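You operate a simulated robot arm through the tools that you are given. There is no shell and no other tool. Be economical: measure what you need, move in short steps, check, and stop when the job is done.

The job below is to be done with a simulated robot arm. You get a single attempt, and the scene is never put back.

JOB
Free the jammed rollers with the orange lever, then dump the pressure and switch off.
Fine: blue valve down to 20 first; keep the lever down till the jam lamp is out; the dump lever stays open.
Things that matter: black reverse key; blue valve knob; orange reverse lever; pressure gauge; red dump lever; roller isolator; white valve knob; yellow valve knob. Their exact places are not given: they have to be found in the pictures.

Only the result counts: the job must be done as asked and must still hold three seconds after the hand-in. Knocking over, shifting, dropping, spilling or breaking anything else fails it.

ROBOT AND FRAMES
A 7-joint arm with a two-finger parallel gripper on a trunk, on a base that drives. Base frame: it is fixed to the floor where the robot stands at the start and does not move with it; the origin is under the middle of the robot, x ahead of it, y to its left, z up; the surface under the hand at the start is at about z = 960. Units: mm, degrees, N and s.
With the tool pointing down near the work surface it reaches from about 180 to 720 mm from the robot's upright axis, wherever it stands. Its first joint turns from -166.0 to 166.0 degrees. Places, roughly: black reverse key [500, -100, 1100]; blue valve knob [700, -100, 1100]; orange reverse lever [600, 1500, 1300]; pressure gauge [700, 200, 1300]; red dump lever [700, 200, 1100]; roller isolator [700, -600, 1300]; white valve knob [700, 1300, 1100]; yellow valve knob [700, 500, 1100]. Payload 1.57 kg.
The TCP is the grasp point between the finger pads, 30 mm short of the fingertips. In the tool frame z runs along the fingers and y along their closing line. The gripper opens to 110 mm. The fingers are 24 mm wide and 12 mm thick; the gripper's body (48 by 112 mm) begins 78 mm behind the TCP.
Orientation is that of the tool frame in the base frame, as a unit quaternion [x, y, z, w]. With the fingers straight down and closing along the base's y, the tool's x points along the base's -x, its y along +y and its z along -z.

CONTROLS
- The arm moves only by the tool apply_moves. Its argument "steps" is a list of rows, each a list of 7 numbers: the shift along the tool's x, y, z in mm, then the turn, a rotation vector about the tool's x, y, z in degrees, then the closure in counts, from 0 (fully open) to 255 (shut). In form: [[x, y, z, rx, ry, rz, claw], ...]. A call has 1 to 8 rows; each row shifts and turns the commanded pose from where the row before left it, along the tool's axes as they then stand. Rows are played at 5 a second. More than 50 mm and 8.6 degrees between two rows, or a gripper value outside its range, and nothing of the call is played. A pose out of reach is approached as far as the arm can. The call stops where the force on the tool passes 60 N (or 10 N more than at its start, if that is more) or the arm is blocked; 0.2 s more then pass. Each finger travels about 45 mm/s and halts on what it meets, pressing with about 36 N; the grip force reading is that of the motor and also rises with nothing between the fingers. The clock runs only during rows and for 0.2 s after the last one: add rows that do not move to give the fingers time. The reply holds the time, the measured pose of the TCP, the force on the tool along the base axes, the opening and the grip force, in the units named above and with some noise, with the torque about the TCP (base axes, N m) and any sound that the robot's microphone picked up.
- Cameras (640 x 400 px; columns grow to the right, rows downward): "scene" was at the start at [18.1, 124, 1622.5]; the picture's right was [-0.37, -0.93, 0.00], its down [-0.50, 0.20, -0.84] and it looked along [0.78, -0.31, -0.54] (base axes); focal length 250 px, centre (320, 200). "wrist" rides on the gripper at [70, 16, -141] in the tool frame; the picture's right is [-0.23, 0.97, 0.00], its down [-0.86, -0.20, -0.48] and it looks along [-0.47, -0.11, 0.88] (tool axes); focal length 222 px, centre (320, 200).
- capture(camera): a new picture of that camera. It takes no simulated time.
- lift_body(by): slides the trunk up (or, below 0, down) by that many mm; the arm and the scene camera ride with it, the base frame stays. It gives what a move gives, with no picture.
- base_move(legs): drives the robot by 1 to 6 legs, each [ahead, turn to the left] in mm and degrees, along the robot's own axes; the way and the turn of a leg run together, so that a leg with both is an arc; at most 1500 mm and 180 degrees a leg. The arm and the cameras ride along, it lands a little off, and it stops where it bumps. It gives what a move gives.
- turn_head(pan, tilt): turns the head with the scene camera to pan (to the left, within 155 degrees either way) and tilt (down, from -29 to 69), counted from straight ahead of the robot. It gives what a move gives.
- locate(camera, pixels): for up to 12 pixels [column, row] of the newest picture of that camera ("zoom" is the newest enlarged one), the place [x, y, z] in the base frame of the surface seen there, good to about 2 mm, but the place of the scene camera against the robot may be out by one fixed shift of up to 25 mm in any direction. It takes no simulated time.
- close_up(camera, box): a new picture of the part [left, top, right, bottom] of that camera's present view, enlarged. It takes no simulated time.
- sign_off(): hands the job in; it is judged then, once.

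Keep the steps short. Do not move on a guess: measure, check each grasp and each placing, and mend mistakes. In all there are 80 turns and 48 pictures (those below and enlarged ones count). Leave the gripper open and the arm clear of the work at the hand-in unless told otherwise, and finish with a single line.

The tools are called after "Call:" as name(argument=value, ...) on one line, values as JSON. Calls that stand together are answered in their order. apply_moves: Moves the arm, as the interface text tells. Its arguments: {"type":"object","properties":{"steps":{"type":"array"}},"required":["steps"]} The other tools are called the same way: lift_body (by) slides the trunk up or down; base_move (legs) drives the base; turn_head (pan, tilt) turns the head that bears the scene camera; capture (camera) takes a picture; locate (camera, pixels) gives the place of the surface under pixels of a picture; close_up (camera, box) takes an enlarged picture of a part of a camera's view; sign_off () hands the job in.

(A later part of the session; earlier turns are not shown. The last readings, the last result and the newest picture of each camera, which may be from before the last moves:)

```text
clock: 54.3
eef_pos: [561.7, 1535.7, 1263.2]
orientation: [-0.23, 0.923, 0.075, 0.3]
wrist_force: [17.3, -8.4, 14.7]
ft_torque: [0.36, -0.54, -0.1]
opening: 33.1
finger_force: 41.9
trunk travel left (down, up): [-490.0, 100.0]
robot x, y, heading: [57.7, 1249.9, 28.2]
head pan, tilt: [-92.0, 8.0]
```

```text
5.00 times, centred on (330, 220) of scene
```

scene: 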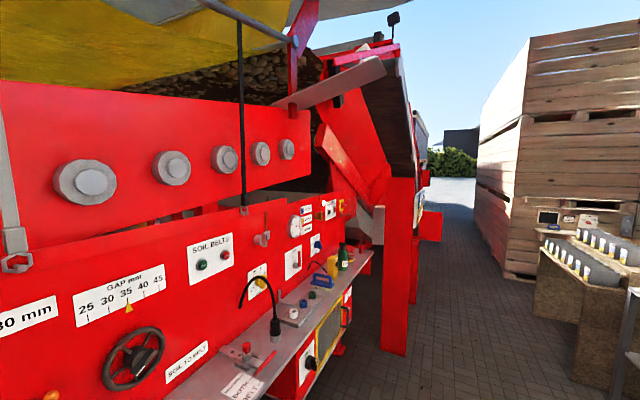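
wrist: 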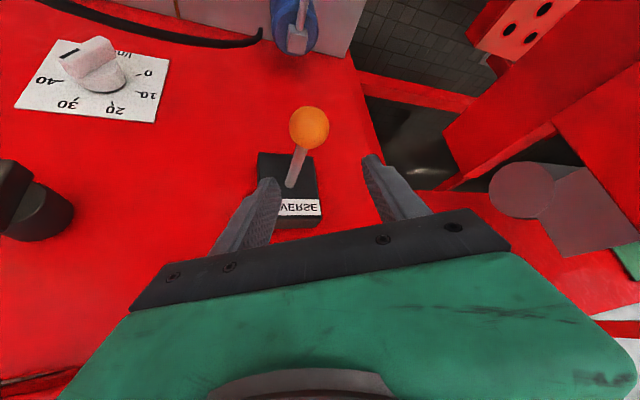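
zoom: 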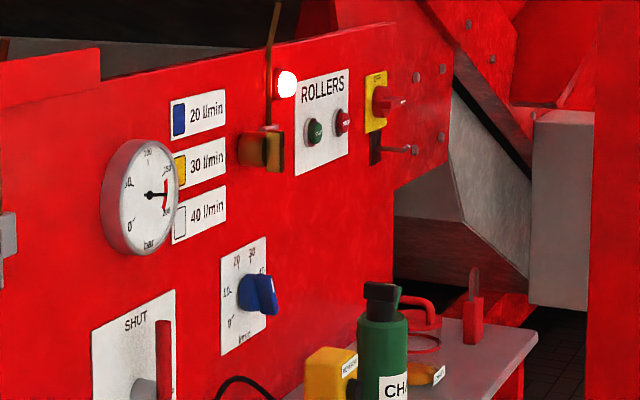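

Lamp still lit. Relieve the forward pull (+7 mm x) along the lever's arc and press further.

Call:
apply_moves(steps=[[-5, -3.3, 3.6, 0, 0, 0, 220], [0, 0, 0, 0, 0, 0, 220]])

Call:
lift_body(by=-12)

Call:
capture(camera="wrist")

```text
clock: 54.9
eef_pos: [563.0, 1537.5, 1261.4]
orientation: [-0.232, 0.923, 0.075, 0.297]
wrist_force: [-20.6, -14.7, -3.1]
ft_torque: [0.26, -0.45, 0.0]
opening: 32.9
finger_force: 40.6
trunk travel left (down, up): [-490.0, 100.0]
robot x, y, heading: [56.1, 1251.9, 28.2]
head pan, tilt: [-92.0, 8.0]
```

```text
clock: 55.5
eef_pos: [567.8, 1537.0, 1253.3]
orientation: [-0.231, 0.922, 0.075, 0.302]
wrist_force: [0.7, -3.7, 12.6]
ft_torque: [0.5, -0.89, -0.01]
opening: 33.0
finger_force: 41.0
trunk travel left (down, up): [-478.0, 112.0]
robot x, y, heading: [57.5, 1253.0, 28.2]
head pan, tilt: [-92.0, 8.0]
```

```text
14 pictures are left
```

wrist: 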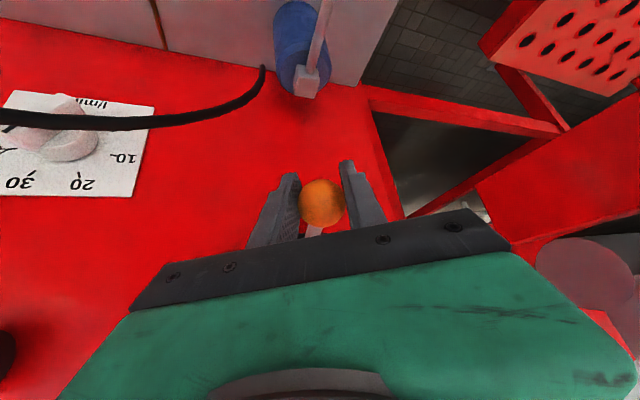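

Held well; lever ~47 mm down, spring force steady, not at the stop yet. Press on.

Call:
lift_body(by=-12)

Call:
apply_moves(steps=[[-4, -2.6, 2.9, 0, 0, 0, 220], [0, 0, 0, 0, 0, 0, 220], [0, 0, 0, 0, 0, 0, 220], [0, 0, 0, 0, 0, 0, 220], [0, 0, 0, 0, 0, 0, 220]])

Call:
close_up(camera="scene", box=[280, 180, 380, 260])

```text
clock: 56.1
eef_pos: [566.9, 1536.0, 1232.8]
orientation: [-0.232, 0.924, 0.074, 0.295]
wrist_force: [-3.3, -10.1, -0.8]
ft_torque: [0.05, 0.31, -0.01]
opening: 31.4
finger_force: 19.3
trunk travel left (down, up): [-466.0, 124.0]
robot x, y, heading: [56.5, 1249.0, 28.2]
head pan, tilt: [-92.0, 8.0]
```

```text
clock: 57.3
eef_pos: [569.9, 1538.7, 1242.1]
orientation: [-0.232, 0.921, 0.074, 0.303]
wrist_force: [-28.2, 5.1, -9.3]
ft_torque: [-0.13, -0.83, 0.11]
opening: 32.7
finger_force: 40.8
trunk travel left (down, up): [-466.0, 124.0]
robot x, y, heading: [58.6, 1253.0, 28.4]
head pan, tilt: [-92.0, 8.0]
```

```text
5.00 times, centred on (330, 220) of scene
```

zoom: 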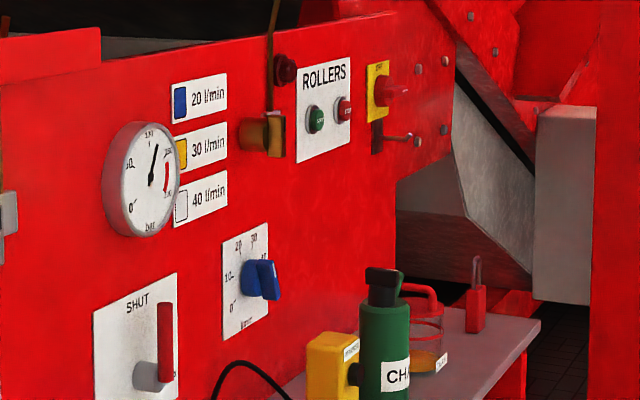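

The jam lamp is out (dark) and the gauge fell to ~110 bar. I hold a moment longer, then guide the lever back up with the trunk.

Call:
apply_moves(steps=[[2.5, 1.6, -1.8, 0, 0, 0, 220], [0, 0, 0, 0, 0, 0, 220], [0, 0, 0, 0, 0, 0, 220], [0, 0, 0, 0, 0, 0, 220]])

Call:
lift_body(by=25)

Call:
apply_moves(steps=[[4, 2.6, -2.9, 0, 0, 0, 220], [0, 0, 0, 0, 0, 0, 220]])

Call:
lift_body(by=25)

```text
clock: 58.3
eef_pos: [568.5, 1538.3, 1241.3]
orientation: [-0.231, 0.922, 0.075, 0.303]
wrist_force: [3.2, 11.8, 12.9]
ft_torque: [0.08, -0.7, -0.12]
opening: 33.1
finger_force: 41.6
trunk travel left (down, up): [-466.0, 124.0]
robot x, y, heading: [56.9, 1253.2, 28.2]
head pan, tilt: [-92.0, 8.0]
```

```text
clock: 59.0
eef_pos: [567.1, 1539.8, 1262.3]
orientation: [-0.233, 0.923, 0.074, 0.297]
wrist_force: [-18.8, 9.2, -12.3]
ft_torque: [-0.6, 0.44, -0.05]
opening: 33.0
finger_force: 40.8
trunk travel left (down, up): [-491.0, 99.0]
robot x, y, heading: [58.2, 1252.7, 28.1]
head pan, tilt: [-92.0, 8.0]
```

```text
clock: 59.6
eef_pos: [566.8, 1540.7, 1263.9]
orientation: [-0.23, 0.923, 0.074, 0.3]
wrist_force: [9.7, 14.0, -7.7]
ft_torque: [-0.58, 0.93, -0.25]
opening: 32.6
finger_force: 40.8
trunk travel left (down, up): [-491.0, 99.0]
robot x, y, heading: [57.5, 1250.4, 28.1]
head pan, tilt: [-92.0, 8.0]
```

```text
clock: 60.3
eef_pos: [564.9, 1539.3, 1283.8]
orientation: [-0.232, 0.924, 0.074, 0.296]
wrist_force: [-8.6, 4.7, -24.6]
ft_torque: [-0.28, 0.2, 0.03]
opening: 32.6
finger_force: 40.7
trunk travel left (down, up): [-516.0, 74.0]
robot x, y, heading: [57.6, 1251.7, 27.9]
head pan, tilt: [-92.0, 8.0]
```

Now the resisting force points the other way (−24 N), so the lever seems at its upper end or held by friction. I open the fingers and look.

Call:
apply_moves(steps=[[0, 0, 0, 0, 0, 0, 150], [0, 0, 0, 0, 0, 0, 93], [0, 0, 0, 0, 0, 0, 93], [0, 0, 0, 0, 0, 0, 93]])

Call:
capture(camera="wrist")

Call:
locate(camera="wrist", pixels=[[320, 205], [322, 195]])

```text
clock: 61.3
eef_pos: [564.0, 1539.2, 1288.6]
orientation: [-0.231, 0.923, 0.075, 0.299]
wrist_force: [-1.2, 0.0, -0.2]
ft_torque: [0.0, -0.02, 0.01]
opening: 69.7
finger_force: 0.1
trunk travel left (down, up): [-516.0, 74.0]
robot x, y, heading: [59.9, 1250.9, 28.0]
head pan, tilt: [-92.0, 8.0]
```

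```text
12 pictures are left
```

wrist: 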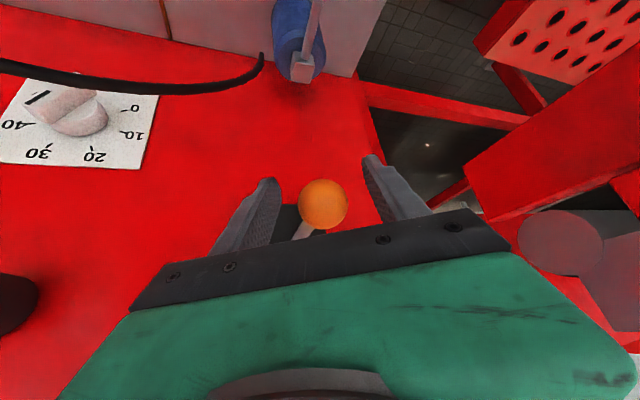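

```text
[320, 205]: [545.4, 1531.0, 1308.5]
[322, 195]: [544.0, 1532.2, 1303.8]
```

The lever is back at its rest position (centre z≈1297). Raise the trunk to clear the ball, then pull the arm back and tool down.

Call:
lift_body(by=72)

Call:
apply_moves(steps=[[10, 0, -40, 0, 0, 0, 93], [35, 0, -30, 0, 0, 0, 140], [40, 0, -20, 0, 8, 0, 190], [40, 0, 0, 0, 8, 0, 220], [40, 0, 0, 0, 8, 0, 255], [0, 0, 0, 0, 8, 0, 255]])

```text
clock: 62.4
eef_pos: [562.6, 1539.1, 1361.0]
orientation: [-0.231, 0.922, 0.075, 0.3]
wrist_force: [-0.5, 0.8, 0.4]
ft_torque: [-0.01, 0.03, 0.02]
opening: 69.7
finger_force: 0.1
trunk travel left (down, up): [-588.0, 2.0]
robot x, y, heading: [57.7, 1251.2, 28.2]
head pan, tilt: [-92.0, 8.0]
```

```text
clock: 63.8
eef_pos: [405.2, 1450.9, 1340.2]
orientation: [-0.244, 0.967, 0.029, 0.068]
wrist_force: [0.0, -0.4, -0.5]
ft_torque: [-0.01, 0.02, 0.0]
opening: 0.0
finger_force: 16.9
out of reach, approached as far as the arm can: row 5, 6
trunk travel left (down, up): [-588.0, 2.0]
robot x, y, heading: [56.8, 1254.7, 28.4]
head pan, tilt: [-92.0, 8.0]
```

Now drive: turn right to face −y, ahead ~1000, turn left again, so the dump lever lies slightly right of centre.

Call:
base_move(legs=[[0, -118.3], [1000, 0], [0, 90]])

Call:
lift_body(by=-64)

Call:
turn_head(pan=-5, tilt=35)

Call:
capture(camera="scene")

```text
clock: 77.8
eef_pos: [456.6, 234.6, 1340.6]
orientation: [0.002, 0.997, 0.011, 0.074]
wrist_force: [0.7, -0.3, -0.2]
ft_torque: [-0.01, 0.0, 0.01]
opening: 0.1
finger_force: 20.9
trunk travel left (down, up): [-588.0, 2.0]
robot x, y, heading: [55.7, 229.2, -0.7]
head pan, tilt: [-92.0, 8.0]
```

```text
clock: 78.9
eef_pos: [456.0, 234.4, 1275.4]
orientation: [0.003, 0.997, 0.01, 0.074]
wrist_force: [-0.1, 0.7, 1.3]
ft_torque: [0.0, 0.0, -0.03]
opening: 0.3
finger_force: 21.7
trunk travel left (down, up): [-524.0, 66.0]
robot x, y, heading: [54.5, 227.8, -0.4]
head pan, tilt: [-92.0, 8.0]
```

```text
clock: 80.5
eef_pos: [456.6, 232.8, 1276.6]
orientation: [0.003, 0.997, 0.01, 0.074]
wrist_force: [-0.5, 0.1, -0.1]
ft_torque: [-0.02, 0.0, 0.04]
opening: 0.0
finger_force: 21.5
trunk travel left (down, up): [-524.0, 66.0]
robot x, y, heading: [52.4, 224.8, -0.4]
head pan, tilt: [-5.0, 35.0]
```

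```text
11 pictures are left
```

scene: 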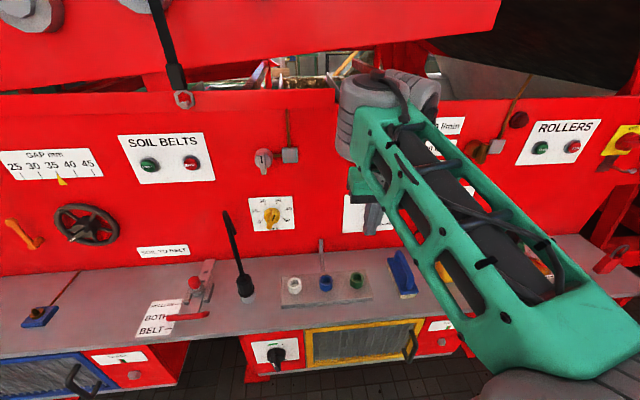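

Jam lamp (518,120) stays dark. Next: forward a bit and pitch the tool to look at the red dump lever.

Call:
apply_moves(steps=[[-35, 0, 10, 0, 0, 0, 255], [-35, 0, 10, 0, -8.5, 0, 255], [0, 0, 0, 0, -8.5, 0, 255], [0, 0, 0, 0, -8.5, 0, 255], [0, 0, 0, 0, -8.5, 0, 255], [0, 0, 0, 0, -8.5, 0, 255], [0, 0, 0, 0, -8.5, 0, 255]])

Call:
capture(camera="wrist")

```text
clock: 82.1
eef_pos: [577.9, 277.4, 1556.5]
orientation: [0.007, 0.869, 0.007, 0.494]
wrist_force: [0.9, -0.2, 0.7]
ft_torque: [0.0, 0.02, 0.03]
opening: 0.0
finger_force: 21.2
out of reach, approached as far as the arm can: row 2, 3, 4, 5, 6, 7
trunk travel left (down, up): [-524.0, 66.0]
robot x, y, heading: [54.9, 228.2, -0.5]
head pan, tilt: [-5.0, 35.0]
```

```text
10 pictures are left
```

wrist: 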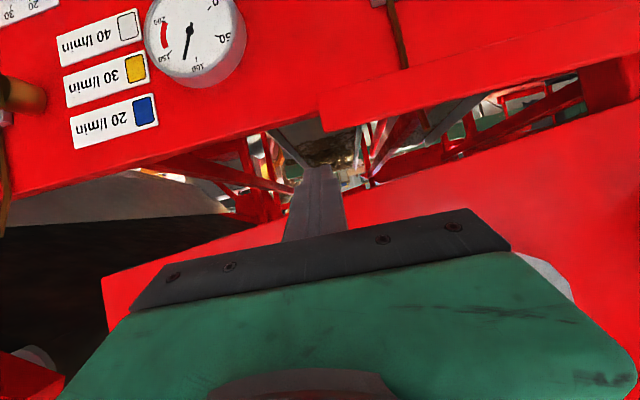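

The solver drifted the hand up to z≈1556 (no contact, forces zero). I bring it back and down in short steps, to the same posture that worked at the blue knob.

Call:
apply_moves(steps=[[15, -15, -26, 0, 0, 0, 255], [15, -15, -26, 0, 0, 0, 255], [36, -22, 22, 0, 0, 0, 255], [36, -22, 22, 0, 0, 0, 255]])

```text
clock: 83.1
eef_pos: [516.8, 239.3, 1571.3]
orientation: [0.007, 0.869, 0.008, 0.495]
wrist_force: [0.6, 0.5, -0.2]
ft_torque: [0.03, 0.0, -0.05]
opening: 0.0
finger_force: 21.0
out of reach, approached as far as the arm can: row 1, 2, 3, 4
trunk travel left (down, up): [-524.0, 66.0]
robot x, y, heading: [52.0, 228.4, -0.6]
head pan, tilt: [-5.0, 35.0]
```

Call:
apply_moves(steps=[[0, 0, 0, 0, 8.5, 0, 255], [0, 0, 0, 0, 8.5, 0, 255], [0, -20, 0, 0, 8.5, 0, 255], [0, -30, 0, 0, 8.5, 0, 255], [0, -30, 0, 0, 8.5, 0, 255], [0, -30, 0, 0, 8.5, 0, 255], [0, -30, 40, 0, 8, 0, 255], [0, -30, 45, 0, 0, 0, 255]])

Call:
apply_moves(steps=[[0, 0, 45, 0, 0, 0, 255], [0, 0, 45, 0, 0, 0, 255], [0, 0, 45, 0, 0, 0, 255]])

```text
refused: row 8 steps farther than a row can; nothing moved
```

```text
clock: 83.9
eef_pos: [641.5, 241.0, 1529.1]
orientation: [0.006, 0.868, 0.009, 0.496]
wrist_force: [0.8, -0.2, 0.4]
ft_torque: [-0.03, -0.01, -0.01]
opening: 0.2
finger_force: 21.5
out of reach, approached as far as the arm can: row 1, 2
trunk travel left (down, up): [-524.0, 66.0]
robot x, y, heading: [53.4, 229.2, -0.5]
head pan, tilt: [-5.0, 35.0]
```

A row was refused and the rest moved forward; no contact. I back straight out first, then tilt the tool down again.

Call:
apply_moves(steps=[[0, 0, -45, 0, 0, 0, 255], [0, 0, -45, 0, 0, 0, 255], [0, 0, -45, 0, 0, 0, 255], [0, 0, -40, 0, 0, 0, 255]])

```text
clock: 84.9
eef_pos: [512.6, 244.6, 1630.7]
orientation: [0.003, 0.855, 0.032, 0.518]
wrist_force: [-0.4, 1.1, -0.1]
ft_torque: [-0.12, 0.01, -0.09]
opening: 0.0
finger_force: 21.1
out of reach, approached as far as the arm can: row 3, 4
trunk travel left (down, up): [-524.0, 66.0]
robot x, y, heading: [54.5, 226.3, -0.7]
head pan, tilt: [-5.0, 35.0]
```

Call:
apply_moves(steps=[[0, 0, 0, 0, 8.5, 0, 255], [0, 0, 0, 0, 8.5, 0, 255], [0, -20, 0, 0, 8.5, 0, 255], [0, -30, 0, 0, 8.5, 0, 255], [0, -30, 0, 0, 8.5, 0, 255], [0, -30, 0, 0, 8.5, 0, 255], [0, -25, 20, 0, 8, 0, 255]])

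```text
clock: 85.7
eef_pos: [480.7, 227.5, 1579.1]
orientation: [0.014, 0.945, 0.011, 0.328]
wrist_force: [53.3, 5.0, -15.5]
ft_torque: [-0.47, 1.88, -0.99]
opening: 0.0
finger_force: 21.2
out of reach, approached as far as the arm can: row 2, 3
trunk travel left (down, up): [-524.0, 66.0]
robot x, y, heading: [54.7, 222.8, -0.5]
head pan, tilt: [-5.0, 35.0]
stopped in row 3: the force on the tool passed its limit at 163 N (the readings are from after the stop); the commanded pose is now the measured one
```

A contact stopped the move (force +x). I look before anything else.

Call:
capture(camera="scene")

```text
9 pictures are left
```

scene: 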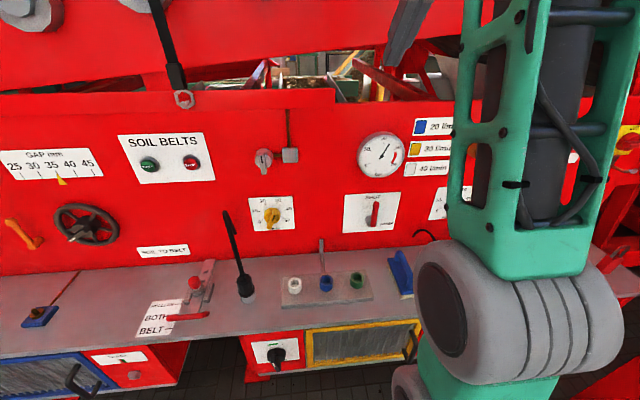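

The elbow is low and the forearm upright, so the hand folded against its own arm; nothing in the scene is disturbed. I back the base off for room, then re-posture.

Call:
base_move(legs=[[-250, 0]])

Call:
apply_moves(steps=[[-30, 0, 30, 0, 0, 0, 255], [-30, 0, 30, 0, 0, 0, 255], [0, 0, 40, 0, 0, 0, 255], [0, 0, 40, 0, 0, 0, 255]])

```text
clock: 86.4
eef_pos: [472.7, 228.9, 1579.3]
orientation: [0.013, 0.943, 0.013, 0.331]
wrist_force: [16.2, 2.2, -3.5]
ft_torque: [-0.19, 0.54, -0.38]
opening: 0.0
finger_force: 21.3
trunk travel left (down, up): [-524.0, 66.0]
robot x, y, heading: [54.4, 227.6, -0.4]
head pan, tilt: [-5.0, 35.0]
stopped in leg 1: the force on the tool passed its limit at 69 N (the readings are from after the stop); the commanded pose is now the measured one
```

```text
clock: 86.7
eef_pos: [481.1, 227.5, 1582.4]
orientation: [0.015, 0.941, 0.013, 0.339]
wrist_force: [31.4, 3.4, -8.2]
ft_torque: [-0.36, 1.13, -0.7]
opening: 0.1
finger_force: 21.6
out of reach, approached as far as the arm can: row 1
trunk travel left (down, up): [-524.0, 66.0]
robot x, y, heading: [45.9, 226.6, -0.3]
head pan, tilt: [-5.0, 35.0]
stopped in row 1: the force on the tool passed its limit at 117 N (the readings are from after the stop); the commanded pose is now the measured one
```

The force persists when backing, so something touches the rear side of the finger. I look with the wrist camera.

Call:
capture(camera="wrist")

```text
8 pictures are left
```

wrist: 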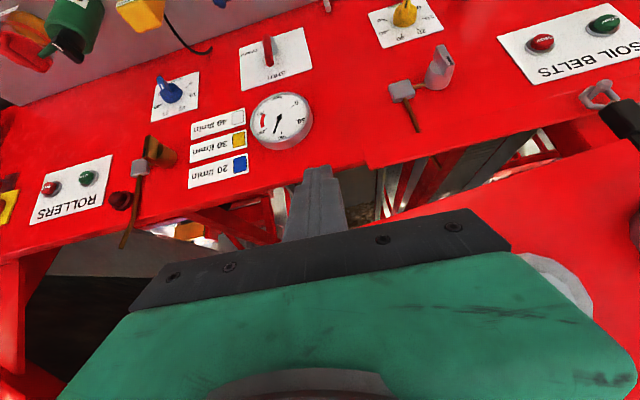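

The fingers are free; the torque says the hand's body touches its own forearm (wrist folded too far). I unfold a little and go down while pitching gradually.

Call:
apply_moves(steps=[[0, 0, 0, 0, -6, 0, 255], [0, 0, 15, 0, -4, 0, 255], [26, -10, 24, 0, 0, 0, 255], [30, -10, 27, 0, 3, 0, 255]])

```text
clock: 87.7
eef_pos: [489.5, 210.9, 1496.0]
orientation: [0.015, 0.918, 0.012, 0.396]
wrist_force: [0.3, -0.3, 0.2]
ft_torque: [0.01, -0.07, 0.03]
opening: 0.0
finger_force: 21.3
trunk travel left (down, up): [-524.0, 66.0]
robot x, y, heading: [46.5, 226.3, -0.3]
head pan, tilt: [-5.0, 35.0]
```

Free again. Continue down.

Call:
apply_moves(steps=[[29, -10, 27, 0, 2, 0, 255], [28, -10, 28, 0, 2, 0, 255], [28, -10, 29, 0, 2, 0, 255], [27, -10, 30, 0, 2, 0, 255], [26, -10, 31, 0, 2, 0, 255]])

```text
clock: 88.9
eef_pos: [487.1, 172.3, 1311.3]
orientation: [0.01, 0.949, 0.014, 0.315]
wrist_force: [0.6, 0.9, 0.3]
ft_torque: [0.03, 0.02, 0.0]
opening: 0.0
finger_force: 20.9
out of reach, approached as far as the arm can: row 5
trunk travel left (down, up): [-524.0, 66.0]
robot x, y, heading: [49.8, 225.1, -0.7]
head pan, tilt: [-5.0, 35.0]
```

Call:
apply_moves(steps=[[10, -15, 14, 0, 8, 0, 255], [14, -15, 26, 0, 8, 0, 255], [10, -15, 28, 0, 8, 0, 255], [6, -15, 29, 0, 6, 0, 255], [0, -10, 30, 0, 6, 0, 255]])

```text
clock: 90.1
eef_pos: [489.9, 101.4, 1173.9]
orientation: [0.01, 1.0, 0.018, 0.004]
wrist_force: [1.2, 0.9, 0.0]
ft_torque: [0.01, 0.0, -0.02]
opening: 0.0
finger_force: 21.5
trunk travel left (down, up): [-524.0, 66.0]
robot x, y, heading: [43.4, 223.0, -0.6]
head pan, tilt: [-5.0, 35.0]
```

Good: tool down, normal posture at (490,101,1174). Now pitch forward as I did successfully at the start.

Call:
apply_moves(steps=[[15, 0, -40, 0, 0, 0, 255], [0, 0, 0, 0, -8.5, 0, 255], [0, 0, 0, 0, -8.5, 0, 255], [0, 0, 0, 0, -8.5, 0, 255], [0, 0, 0, 0, -8.5, 0, 255]])

Call:
apply_moves(steps=[[0, 0, 0, 0, -8.5, 0, 255], [0, 0, 0, 0, -8.5, 0, 255], [-10, 0, 10, 0, -8.5, 0, 255]])

```text
clock: 91.3
eef_pos: [491.2, 89.5, 1291.8]
orientation: [0.014, 0.957, 0.013, 0.289]
wrist_force: [-0.3, 0.5, 0.6]
ft_torque: [-0.04, 0.01, -0.02]
opening: 0.0
finger_force: 21.3
out of reach, approached as far as the arm can: row 4, 5
trunk travel left (down, up): [-524.0, 66.0]
robot x, y, heading: [46.8, 225.0, -0.9]
head pan, tilt: [-5.0, 35.0]
```

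```text
clock: 92.1
eef_pos: [467.2, 82.6, 1345.4]
orientation: [0.093, 0.93, -0.02, 0.355]
wrist_force: [0.0, -0.3, -0.9]
ft_torque: [-0.04, 0.01, 0.0]
opening: 0.0
finger_force: 21.4
out of reach, approached as far as the arm can: row 1, 2, 3
trunk travel left (down, up): [-524.0, 66.0]
robot x, y, heading: [48.5, 224.9, -0.4]
head pan, tilt: [-5.0, 35.0]
stopped in row 3: the arm was blocked; the commanded pose is now the measured one
```

The posture has changed and the arm won't pitch far forward, so I'll push the dump lever with closed fingers pitched only ~22°. First I measure lever, gauge and labels in the last wrist picture.

Call:
locate(camera="wrist", pixels=[[265, 40], [268, 52], [270, 62], [276, 72], [280, 121], [281, 96], [281, 146], [307, 120], [325, 5], [292, 70]])

Call:
apply_moves(steps=[[0, 0, 10, 0, 8.5, 0, 255], [10, 10, 35, -3, 8, 0, 255], [10, 10, 38, -3, 4, 0, 255], [10, 10, 40, -3, 0, 0, 255]])

```text
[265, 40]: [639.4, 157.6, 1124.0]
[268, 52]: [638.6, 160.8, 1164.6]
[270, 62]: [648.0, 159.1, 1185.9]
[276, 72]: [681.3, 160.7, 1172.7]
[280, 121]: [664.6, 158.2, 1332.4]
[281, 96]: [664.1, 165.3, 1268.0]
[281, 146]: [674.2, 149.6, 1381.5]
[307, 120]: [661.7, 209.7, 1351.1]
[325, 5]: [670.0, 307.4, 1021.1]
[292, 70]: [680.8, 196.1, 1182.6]
```

```text
clock: 93.1
eef_pos: [502.1, 114.5, 1234.5]
orientation: [0.077, 0.975, 0.072, 0.196]
wrist_force: [-0.8, -0.5, 0.6]
ft_torque: [0.01, -0.02, 0.01]
opening: 0.1
finger_force: 21.1
trunk travel left (down, up): [-524.0, 66.0]
robot x, y, heading: [44.6, 225.6, -0.2]
head pan, tilt: [-5.0, 35.0]
```

Lever: y≈157, top z≈1186, front x≈638; gauge front x≈662. Move to the left side of the lever (tip about (653,195,1158)).

Call:
apply_moves(steps=[[8.8, 37.3, 8.9, 0, 0, 0, 255], [8.8, 37.3, 8.9, 0, 0, 0, 255], [-37.3, 3.4, 30.4, 0, 0, 0, 255], [-37.3, 3.4, 30.4, 0, 0, 0, 255], [0, 0, 0, 0, 0, 0, 255]])

```text
clock: 94.3
eef_pos: [582.7, 195.1, 1234.1]
orientation: [0.076, 0.976, 0.07, 0.19]
wrist_force: [-0.1, -0.1, 0.1]
ft_torque: [0.01, 0.01, -0.01]
opening: 0.0
finger_force: 20.8
out of reach, approached as far as the arm can: row 2, 3, 4
trunk travel left (down, up): [-524.0, 66.0]
robot x, y, heading: [46.8, 227.6, -0.6]
head pan, tilt: [-5.0, 35.0]
```

The arm is at its lower limit here, so I use the trunk: lower 48, then move forward.

Call:
lift_body(by=-48)

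Call:
apply_moves(steps=[[-26, 2, 11.5, 0, 0, 0, 255], [-27, 2, 11.5, 0, 0, 0, 255], [0, 0, 0, 0, 0, 0, 255]])

```text
clock: 95.2
eef_pos: [582.4, 194.5, 1184.3]
orientation: [0.077, 0.976, 0.069, 0.19]
wrist_force: [0.6, 0.2, 0.3]
ft_torque: [-0.03, 0.02, 0.0]
opening: 0.0
finger_force: 21.8
trunk travel left (down, up): [-476.0, 114.0]
robot x, y, heading: [47.6, 228.9, -0.5]
head pan, tilt: [-5.0, 35.0]
```

```text
clock: 96.0
eef_pos: [639.9, 191.9, 1185.4]
orientation: [0.076, 0.977, 0.069, 0.187]
wrist_force: [-0.9, -0.2, -0.4]
ft_torque: [-0.01, 0.01, 0.0]
opening: 0.0
finger_force: 21.3
trunk travel left (down, up): [-476.0, 114.0]
robot x, y, heading: [48.7, 229.3, -0.5]
head pan, tilt: [-5.0, 35.0]
```

Positioned left of the lever. Push it right (−y) 45 mm in small rows.

Call:
apply_moves(steps=[[-2.7, -14.7, -1.7, 0, 0, 0, 255], [-2.7, -14.7, -1.7, 0, 0, 0, 255], [-2.7, -14.7, -1.7, 0, 0, 0, 255], [0, 0, 0, 0, 0, 0, 255]])

Call:
lift_body(by=-12)

```text
clock: 97.0
eef_pos: [639.0, 146.1, 1185.1]
orientation: [0.077, 0.976, 0.071, 0.19]
wrist_force: [-0.1, -0.8, 0.1]
ft_torque: [-0.02, -0.01, 0.01]
opening: 0.2
finger_force: 21.1
trunk travel left (down, up): [-476.0, 114.0]
robot x, y, heading: [47.8, 227.5, -0.6]
head pan, tilt: [-5.0, 35.0]
```

```text
clock: 97.6
eef_pos: [640.6, 146.0, 1173.0]
orientation: [0.077, 0.977, 0.069, 0.189]
wrist_force: [-0.1, 0.0, -0.3]
ft_torque: [0.03, 0.0, 0.02]
opening: 0.0
finger_force: 21.1
trunk travel left (down, up): [-464.0, 126.0]
robot x, y, heading: [46.8, 226.3, -0.5]
head pan, tilt: [-5.0, 35.0]
```

No force read; check with a scene close-up.

Call:
close_up(camera="scene", box=[320, 120, 440, 240])

```text
3.33 times, centred on (380, 180) of scene
```

zoom: 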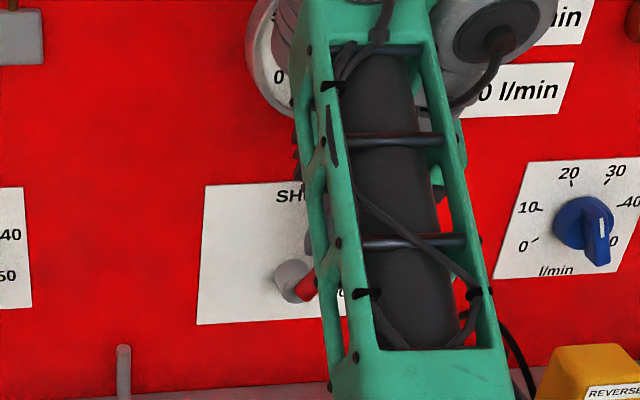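

The lever is following (leaning right ~45°). Continue right and down along its arc.

Call:
apply_moves(steps=[[-2.7, -14.7, -1.7, 0, 0, 0, 255], [-1.8, -9.8, -1.1, 0, 0, 0, 255], [0, 0, 0, 0, 0, 0, 255]])

Call:
lift_body(by=-18)

Call:
apply_moves(steps=[[-1.8, -9.8, -1.1, 0, 0, 0, 255], [0, 0, 0, 0, 0, 0, 255]])

Call:
lift_body(by=-12)

```text
clock: 98.4
eef_pos: [639.8, 120.5, 1171.3]
orientation: [0.077, 0.977, 0.069, 0.188]
wrist_force: [-0.2, 0.7, 0.3]
ft_torque: [0.01, 0.0, -0.01]
opening: 0.1
finger_force: 20.9
trunk travel left (down, up): [-464.0, 126.0]
robot x, y, heading: [47.3, 228.4, -0.3]
head pan, tilt: [-5.0, 35.0]
```

```text
clock: 99.0
eef_pos: [640.9, 121.9, 1154.1]
orientation: [0.077, 0.977, 0.069, 0.189]
wrist_force: [0.2, -0.2, -0.6]
ft_torque: [-0.02, 0.0, -0.01]
opening: 0.0
finger_force: 21.4
trunk travel left (down, up): [-446.0, 144.0]
robot x, y, heading: [44.7, 227.5, -0.4]
head pan, tilt: [-5.0, 35.0]
```

```text
clock: 99.6
eef_pos: [641.0, 110.4, 1154.4]
orientation: [0.077, 0.976, 0.07, 0.189]
wrist_force: [0.3, -0.4, 0.6]
ft_torque: [0.01, -0.04, 0.03]
opening: 0.0
finger_force: 21.8
trunk travel left (down, up): [-446.0, 144.0]
robot x, y, heading: [43.0, 229.4, -0.5]
head pan, tilt: [-5.0, 35.0]
```

```text
clock: 100.2
eef_pos: [640.7, 112.0, 1142.6]
orientation: [0.077, 0.977, 0.07, 0.188]
wrist_force: [-0.7, -0.2, 0.8]
ft_torque: [-0.06, -0.02, 0.03]
opening: 0.1
finger_force: 21.1
trunk travel left (down, up): [-434.0, 156.0]
robot x, y, heading: [48.2, 228.3, -0.5]
head pan, tilt: [-5.0, 35.0]
```

Call:
close_up(camera="scene", box=[320, 120, 440, 240])

```text
3.33 times, centred on (380, 180) of scene
```

zoom: 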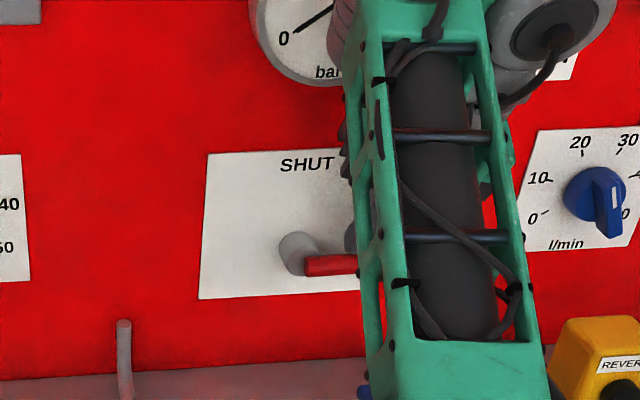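

The lever lies horizontal at DUMP and the gauge needle is falling to 0. A little press to make sure it's at its stop.

Call:
lift_body(by=-6)

```text
clock: 100.8
eef_pos: [639.7, 112.1, 1139.7]
orientation: [0.076, 0.976, 0.069, 0.191]
wrist_force: [5.3, -2.3, 19.3]
ft_torque: [-0.15, -0.27, 0.05]
opening: 0.0
finger_force: 21.0
trunk travel left (down, up): [-428.0, 162.0]
robot x, y, heading: [43.8, 227.4, -0.4]
head pan, tilt: [-5.0, 35.0]
```

It is at its stop (19 N). Raise off the lever with the trunk, withdraw the arm, and look right for the way to the isolator.

Call:
lift_body(by=90)

Call:
apply_moves(steps=[[42, -5, -19, 0, 0, 0, 255], [42, -5, -19, 0, 0, 0, 255], [42, -5, -19, 0, 0, 0, 255], [42, -5, -19, 0, 0, 0, 255]])

Call:
turn_head(pan=-48, tilt=30)

Call:
capture(camera="scene")

```text
clock: 102.0
eef_pos: [640.1, 110.8, 1226.6]
orientation: [0.078, 0.976, 0.07, 0.189]
wrist_force: [0.5, -0.4, 0.1]
ft_torque: [0.0, -0.01, 0.02]
opening: 0.0
finger_force: 21.3
trunk travel left (down, up): [-518.0, 72.0]
robot x, y, heading: [46.8, 225.8, -0.6]
head pan, tilt: [-5.0, 35.0]
```

```text
clock: 103.0
eef_pos: [458.4, 113.5, 1226.5]
orientation: [0.076, 0.978, 0.072, 0.178]
wrist_force: [0.3, 0.5, 0.6]
ft_torque: [0.02, 0.02, 0.0]
opening: 0.0
finger_force: 21.6
trunk travel left (down, up): [-518.0, 72.0]
robot x, y, heading: [47.8, 224.0, -0.6]
head pan, tilt: [-5.0, 35.0]
```

```text
clock: 104.1
eef_pos: [458.6, 111.3, 1227.7]
orientation: [0.077, 0.978, 0.071, 0.182]
wrist_force: [-0.5, 0.3, -0.1]
ft_torque: [0.02, -0.02, 0.0]
opening: 0.0
finger_force: 20.8
trunk travel left (down, up): [-518.0, 72.0]
robot x, y, heading: [50.6, 225.7, -0.6]
head pan, tilt: [-48.0, 30.0]
```

```text
5 pictures are left
```

scene: 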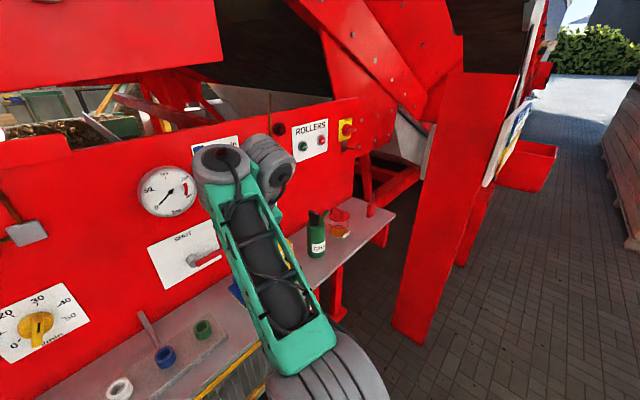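

Gauge is at 0, dump lever stays at DUMP. Measure the isolator (346,129) and the red post at right.

Call:
locate(camera="scene", pixels=[[346, 129], [350, 125], [395, 325], [435, 345], [462, 80], [515, 90], [385, 60], [400, 130], [355, 148], [390, 212], [375, 90], [336, 112]])

Call:
close_up(camera="scene", box=[320, 105, 380, 155])

```text
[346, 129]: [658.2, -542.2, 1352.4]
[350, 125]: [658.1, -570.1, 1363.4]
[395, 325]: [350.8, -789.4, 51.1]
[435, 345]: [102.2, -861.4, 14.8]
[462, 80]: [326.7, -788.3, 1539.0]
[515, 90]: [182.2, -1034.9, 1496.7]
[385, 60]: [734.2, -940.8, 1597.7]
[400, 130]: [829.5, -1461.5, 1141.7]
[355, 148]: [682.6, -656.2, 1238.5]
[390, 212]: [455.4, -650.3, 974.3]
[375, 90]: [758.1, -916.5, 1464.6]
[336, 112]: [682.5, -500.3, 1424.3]
```

```text
8.00 times, centred on (350, 130) of scene
```

zoom: 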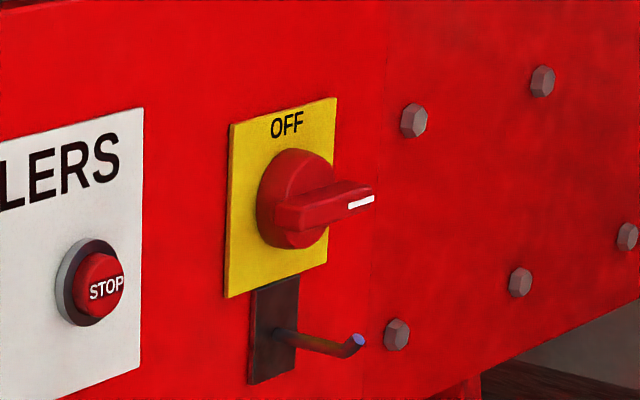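

Isolator: bar crosses the disc, white mark right (ON), OFF is up — needs 90° counter‑clockwise; hook below, STOP button to the left. I measure details, then drive: turn left, reverse ~655, turn right (keeps the arm off the post).

Call:
locate(camera="zoom", pixels=[[277, 215], [368, 195], [280, 165], [300, 240], [105, 290], [283, 333], [358, 341], [240, 200], [330, 120], [228, 295]])

Call:
base_move(legs=[[0, 90]])

```text
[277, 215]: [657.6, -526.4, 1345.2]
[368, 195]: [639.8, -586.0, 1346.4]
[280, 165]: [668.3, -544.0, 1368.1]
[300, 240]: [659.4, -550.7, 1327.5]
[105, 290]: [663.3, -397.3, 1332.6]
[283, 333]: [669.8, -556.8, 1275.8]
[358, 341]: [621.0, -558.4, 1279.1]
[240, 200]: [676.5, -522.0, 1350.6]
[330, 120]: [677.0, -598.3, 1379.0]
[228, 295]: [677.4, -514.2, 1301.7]
```

```text
clock: 108.3
eef_pos: [169.9, 634.1, 1227.8]
orientation: [-0.63, 0.752, 0.178, 0.081]
wrist_force: [-0.1, 0.1, -0.1]
ft_torque: [0.01, 0.0, 0.02]
opening: 0.3
finger_force: 21.2
trunk travel left (down, up): [-518.0, 72.0]
robot x, y, heading: [44.9, 222.1, 88.7]
head pan, tilt: [-48.0, 30.0]
```

Call:
base_move(legs=[[-655, 0], [0, -89]])

Call:
lift_body(by=71)

```text
clock: 115.7
eef_pos: [449.4, -540.4, 1225.6]
orientation: [0.071, 0.979, 0.073, 0.178]
wrist_force: [-0.2, 0.5, 0.3]
ft_torque: [-0.01, 0.0, 0.02]
opening: 0.0
finger_force: 21.3
trunk travel left (down, up): [-518.0, 72.0]
robot x, y, heading: [37.1, -428.6, 0.3]
head pan, tilt: [-48.0, 30.0]
```

```text
clock: 116.8
eef_pos: [450.2, -541.8, 1297.9]
orientation: [0.072, 0.979, 0.073, 0.176]
wrist_force: [-0.9, -0.7, 1.2]
ft_torque: [0.01, -0.02, 0.03]
opening: 0.0
finger_force: 21.0
trunk travel left (down, up): [-589.0, 1.0]
robot x, y, heading: [35.3, -431.3, 0.3]
head pan, tilt: [-48.0, 30.0]
```

Now raise the hand and come near the isolator, then check with the wrist camera.

Call:
apply_moves(steps=[[-33.5, 10.5, -13.5, 0, 0, 0, 255], [-33.5, 10.5, -13.5, 0, 0, 0, 255], [-33.5, 10.5, -13.5, 0, 0, 0, 255], [-33.5, 10.5, -13.5, 0, 0, 0, 255], [0, 0, 0, 0, -6, 0, 255], [0, 0, 0, 0, -6, 0, 255]])

Call:
capture(camera="wrist")

```text
clock: 118.2
eef_pos: [558.6, -529.4, 1399.4]
orientation: [0.078, 0.955, 0.065, 0.28]
wrist_force: [-0.5, 0.1, 0.0]
ft_torque: [-0.01, 0.01, 0.01]
opening: 0.2
finger_force: 21.4
trunk travel left (down, up): [-589.0, 1.0]
robot x, y, heading: [37.3, -430.4, 0.5]
head pan, tilt: [-48.0, 30.0]
```

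```text
3 pictures are left
```

wrist: 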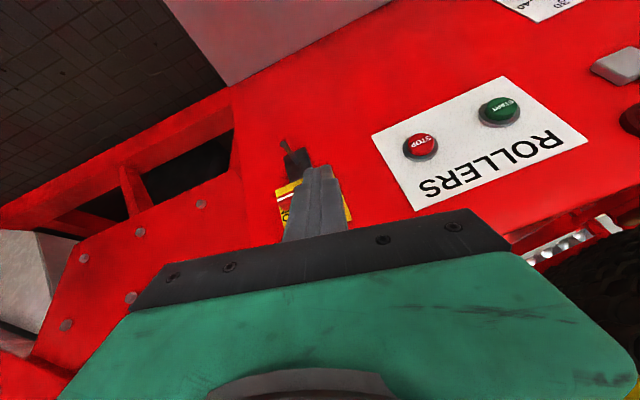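

The knob is hidden behind the finger, but the hook and the plate's edges are visible. I measure those.

Call:
locate(camera="wrist", pixels=[[297, 160], [284, 142], [279, 195], [281, 188], [300, 181], [346, 200], [349, 215], [283, 212], [290, 207], [286, 220], [290, 195], [416, 145]])

```text
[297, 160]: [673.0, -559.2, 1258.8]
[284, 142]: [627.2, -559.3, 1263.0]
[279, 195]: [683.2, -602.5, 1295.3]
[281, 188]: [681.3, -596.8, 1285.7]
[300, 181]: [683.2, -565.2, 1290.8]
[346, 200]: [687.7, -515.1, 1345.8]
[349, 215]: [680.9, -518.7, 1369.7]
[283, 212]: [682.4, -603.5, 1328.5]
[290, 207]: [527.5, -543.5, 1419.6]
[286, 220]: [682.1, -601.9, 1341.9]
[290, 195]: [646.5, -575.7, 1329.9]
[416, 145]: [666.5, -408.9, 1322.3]
```

Hub confirmed at about (y −559, z 1329), bar front x≈645. Move the fingertip above the bar's left end.

Call:
apply_moves(steps=[[-25.3, 3.7, 26.3, 0, 0, 0, 255], [-25.3, 3.7, 26.3, 0, 0, 0, 255], [0, 0, 0, 0, 0, 0, 255]])

```text
clock: 119.0
eef_pos: [628.8, -525.3, 1386.8]
orientation: [0.078, 0.956, 0.065, 0.275]
wrist_force: [0.0, -0.5, -0.9]
ft_torque: [-0.01, -0.01, 0.0]
opening: 0.1
finger_force: 21.7
trunk travel left (down, up): [-589.0, 1.0]
robot x, y, heading: [38.1, -433.6, 0.5]
head pan, tilt: [-48.0, 30.0]
```

Lower with the trunk until the bar's left end is met.

Call:
lift_body(by=-20)

Call:
lift_body(by=-10)

```text
clock: 119.7
eef_pos: [628.9, -525.4, 1366.6]
orientation: [0.078, 0.956, 0.065, 0.275]
wrist_force: [0.2, 1.0, 0.3]
ft_torque: [0.04, 0.02, 0.04]
opening: 0.0
finger_force: 21.4
trunk travel left (down, up): [-569.0, 21.0]
robot x, y, heading: [35.0, -432.4, 0.2]
head pan, tilt: [-48.0, 30.0]
```

```text
clock: 120.3
eef_pos: [628.5, -525.3, 1357.0]
orientation: [0.077, 0.956, 0.065, 0.276]
wrist_force: [-0.6, 0.6, 0.0]
ft_torque: [0.0, 0.03, 0.03]
opening: 0.0
finger_force: 21.5
trunk travel left (down, up): [-559.0, 31.0]
robot x, y, heading: [38.3, -431.7, 0.5]
head pan, tilt: [-48.0, 30.0]
```

Call:
lift_body(by=-12)

Call:
close_up(camera="scene", box=[250, 60, 400, 180])

```text
clock: 120.9
eef_pos: [629.5, -526.1, 1343.6]
orientation: [0.078, 0.956, 0.065, 0.275]
wrist_force: [0.7, -0.4, 0.0]
ft_torque: [-0.01, 0.0, 0.0]
opening: 0.1
finger_force: 21.5
trunk travel left (down, up): [-547.0, 43.0]
robot x, y, heading: [41.7, -432.3, 0.4]
head pan, tilt: [-48.0, 30.0]
```

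```text
3.33 times, centred on (325, 120) of scene
```

zoom: 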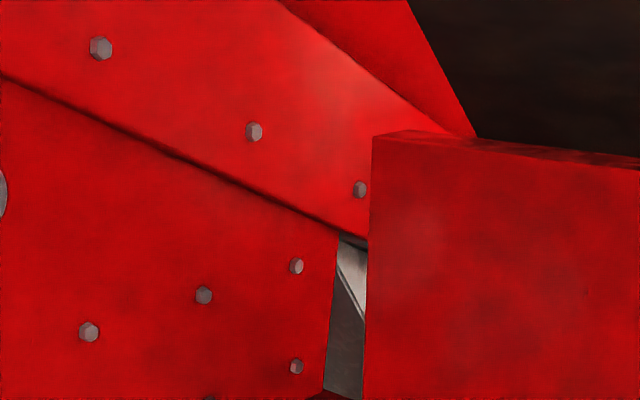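

That view missed (head still turned). By measurement the bar is now ~40° turned. Continue along the arc: right 8, down 8, then right in 3–4 mm rows till the stop is felt.

Call:
apply_moves(steps=[[-0.74, -3.9, -0.3, 0, 0, 0, 255], [-0.74, -3.9, -0.3, 0, 0, 0, 255], [0, 0, 0, 0, 0, 0, 255]])

Call:
lift_body(by=-8)

Call:
apply_moves(steps=[[-0.74, -3.9, -0.3, 0, 0, 0, 255], [-0.74, -3.9, -0.3, 0, 0, 0, 255], [0, 0, 0, 0, 0, 0, 255]])

Call:
turn_head(pan=-23, tilt=27)

```text
clock: 121.7
eef_pos: [630.1, -533.7, 1343.6]
orientation: [0.077, 0.956, 0.065, 0.275]
wrist_force: [-0.9, 4.0, 0.3]
ft_torque: [0.06, -0.01, 0.09]
opening: 0.0
finger_force: 21.0
trunk travel left (down, up): [-547.0, 43.0]
robot x, y, heading: [34.7, -432.5, 0.5]
head pan, tilt: [-48.0, 30.0]
```

```text
clock: 122.2
eef_pos: [629.2, -535.3, 1336.5]
orientation: [0.078, 0.956, 0.065, 0.274]
wrist_force: [-0.5, -0.7, -0.2]
ft_torque: [-0.03, 0.03, 0.02]
opening: 0.0
finger_force: 21.0
trunk travel left (down, up): [-539.0, 51.0]
robot x, y, heading: [38.8, -434.3, 0.5]
head pan, tilt: [-48.0, 30.0]
```

```text
clock: 123.0
eef_pos: [630.7, -541.7, 1335.8]
orientation: [0.077, 0.956, 0.066, 0.275]
wrist_force: [0.5, 4.5, -3.2]
ft_torque: [0.11, 0.07, 0.12]
opening: 0.0
finger_force: 21.2
trunk travel left (down, up): [-539.0, 51.0]
robot x, y, heading: [37.7, -432.0, 0.1]
head pan, tilt: [-48.0, 30.0]
```

```text
clock: 123.9
eef_pos: [629.8, -542.1, 1337.4]
orientation: [0.078, 0.956, 0.064, 0.275]
wrist_force: [1.1, 4.8, -2.5]
ft_torque: [0.11, 0.07, 0.1]
opening: 0.1
finger_force: 21.4
trunk travel left (down, up): [-539.0, 51.0]
robot x, y, heading: [35.7, -434.2, 0.8]
head pan, tilt: [-23.0, 27.0]
```

Contact 4.5 N at the predicted 90° position. Push 2–4 mm more to feel for the stop.

Call:
apply_moves(steps=[[-0.37, -2, -0.15, 0, 0, 0, 255], [0, 0, 0, 0, 0, 0, 255]])

```text
clock: 124.5
eef_pos: [629.9, -544.7, 1334.8]
orientation: [0.078, 0.956, 0.065, 0.275]
wrist_force: [-0.8, 5.7, -3.5]
ft_torque: [0.12, 0.12, 0.08]
opening: 0.1
finger_force: 21.3
trunk travel left (down, up): [-539.0, 51.0]
robot x, y, heading: [37.0, -429.4, 0.4]
head pan, tilt: [-23.0, 27.0]
```

Call:
apply_moves(steps=[[-0.37, -2, -0.15, 0, 0, 0, 255], [0, 0, 0, 0, 0, 0, 255]])

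```text
clock: 125.1
eef_pos: [629.5, -544.6, 1336.2]
orientation: [0.077, 0.956, 0.065, 0.275]
wrist_force: [-1.7, 10.2, -4.2]
ft_torque: [0.1, 0.07, 0.15]
opening: 0.0
finger_force: 21.1
trunk travel left (down, up): [-539.0, 51.0]
robot x, y, heading: [37.1, -428.1, 0.7]
head pan, tilt: [-23.0, 27.0]
```

It no longer moves and force rises to 10 N: stop reached. Move left off the bar, up with the trunk, back out, and look.

Call:
apply_moves(steps=[[1.8, 9.8, 0.8, 0, 0, 0, 255], [1.8, 9.8, 0.8, 0, 0, 0, 255], [0, 0, 0, 0, 0, 0, 255]])

Call:
lift_body(by=50)

Call:
apply_moves(steps=[[38, -4, -25, 0, 0, 0, 200], [38, -4, -25, 0, 0, 0, 120], [35, -4, -20, 0, 0, 0, 60], [35, -4, -20, 0, 0, 0, 0], [0, 0, 0, 0, 0, 0, 0], [0, 0, 0, 0, 0, 0, 0]])

Call:
base_move(legs=[[-200, 0]])

```text
clock: 125.9
eef_pos: [629.1, -526.9, 1335.9]
orientation: [0.079, 0.956, 0.065, 0.274]
wrist_force: [0.4, -0.1, -0.3]
ft_torque: [0.01, -0.01, 0.0]
opening: 0.0
finger_force: 20.8
trunk travel left (down, up): [-539.0, 51.0]
robot x, y, heading: [37.5, -435.1, 0.4]
head pan, tilt: [-23.0, 27.0]
```

```text
clock: 126.9
eef_pos: [630.5, -526.3, 1385.6]
orientation: [0.078, 0.956, 0.064, 0.274]
wrist_force: [-0.2, 0.9, 0.7]
ft_torque: [0.02, 0.05, -0.02]
opening: 0.0
finger_force: 20.5
trunk travel left (down, up): [-589.0, 1.0]
robot x, y, heading: [36.8, -433.9, 0.4]
head pan, tilt: [-23.0, 27.0]
```

```text
clock: 128.3
eef_pos: [456.2, -521.0, 1382.6]
orientation: [0.078, 0.956, 0.065, 0.275]
wrist_force: [-0.2, -0.3, -0.1]
ft_torque: [0.0, 0.03, 0.03]
opening: 109.9
finger_force: 0.1
trunk travel left (down, up): [-589.0, 1.0]
robot x, y, heading: [39.2, -431.4, 0.7]
head pan, tilt: [-23.0, 27.0]
```

```text
clock: 129.9
eef_pos: [251.9, -523.3, 1382.9]
orientation: [0.08, 0.956, 0.064, 0.276]
wrist_force: [0.6, 0.1, -0.1]
ft_torque: [-0.04, 0.0, 0.0]
opening: 109.9
finger_force: 0.0
trunk travel left (down, up): [-589.0, 1.0]
robot x, y, heading: [-167.9, -430.2, 0.1]
head pan, tilt: [-23.0, 27.0]
```

Arm clear, gripper open. One enlarged view for a full check of isolator, lamp, gauge, dump lever and blue knob.

Call:
turn_head(pan=5, tilt=24)

Call:
close_up(camera="scene", box=[170, 120, 450, 295])

```text
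clock: 130.8
eef_pos: [252.4, -524.8, 1382.1]
orientation: [0.08, 0.956, 0.064, 0.275]
wrist_force: [-0.1, -0.8, -0.5]
ft_torque: [0.03, 0.02, 0.0]
opening: 110.0
finger_force: 0.1
trunk travel left (down, up): [-589.0, 1.0]
robot x, y, heading: [-165.6, -432.1, -0.2]
head pan, tilt: [5.0, 24.0]
```

```text
2.29 times, centred on (310, 208) of scene
5 turns are left
```

zoom: 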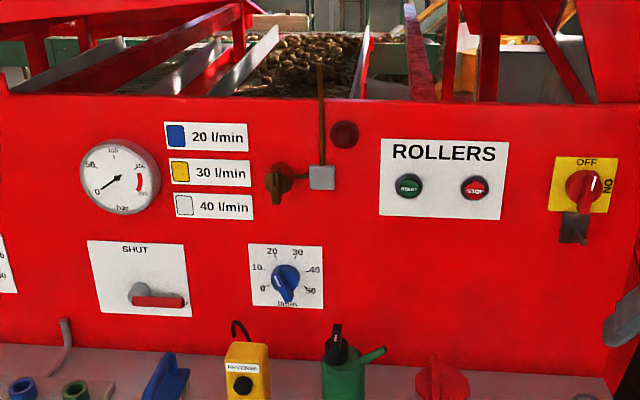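

Lamp out, gauge 0, lever at DUMP, isolator near OFF. I measure the isolator's and blue knob's bar angles.

Call:
locate(camera="zoom", pixels=[[597, 177], [593, 188], [589, 197], [583, 211], [281, 268], [285, 282], [290, 299], [586, 162], [275, 272]])

```text
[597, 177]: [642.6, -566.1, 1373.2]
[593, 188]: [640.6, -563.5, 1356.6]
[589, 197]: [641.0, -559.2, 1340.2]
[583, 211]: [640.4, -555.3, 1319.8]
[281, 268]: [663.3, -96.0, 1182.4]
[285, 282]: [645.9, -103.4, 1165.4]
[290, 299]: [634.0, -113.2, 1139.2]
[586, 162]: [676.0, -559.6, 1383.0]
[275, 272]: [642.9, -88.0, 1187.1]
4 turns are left
```

The isolator bar stands ~11° short of vertical (mark (597,177) to (583,211)); the slanted finger had wedged flat on the bar. I go back in: drive forward, close the fingers, and tilt the tool so that the tip leads to the right.

Call:
base_move(legs=[[202, 0]])

Call:
apply_moves(steps=[[-35, 4, 20, 0, 0, 0, 150], [-35, 4, 20, 0, 0, 0, 255], [0, 0, 0, 5, -0.7, -3.3, 255], [0, 0, 0, 5, -0.7, -3.3, 255], [0, 0, 0, 5, -0.7, -3.3, 255], [0, 0, 0, 0, 0, 0, 255], [0, 0, 0, 0, 0, 0, 255]])

```text
clock: 132.4
eef_pos: [455.9, -522.8, 1382.1]
orientation: [0.08, 0.956, 0.064, 0.274]
wrist_force: [0.9, -1.1, -0.8]
ft_torque: [0.0, -0.01, -0.01]
opening: 109.9
finger_force: 0.1
trunk travel left (down, up): [-589.0, 1.0]
robot x, y, heading: [36.4, -433.0, 0.0]
head pan, tilt: [5.0, 24.0]
```

```text
clock: 134.0
eef_pos: [534.9, -525.6, 1385.6]
orientation: [0.033, 0.954, -0.087, 0.283]
wrist_force: [0.1, 0.4, 0.4]
ft_torque: [-0.03, -0.01, -0.01]
opening: 0.0
finger_force: 17.4
trunk travel left (down, up): [-589.0, 1.0]
robot x, y, heading: [36.3, -433.8, 0.0]
head pan, tilt: [5.0, 24.0]
3 turns are left
```

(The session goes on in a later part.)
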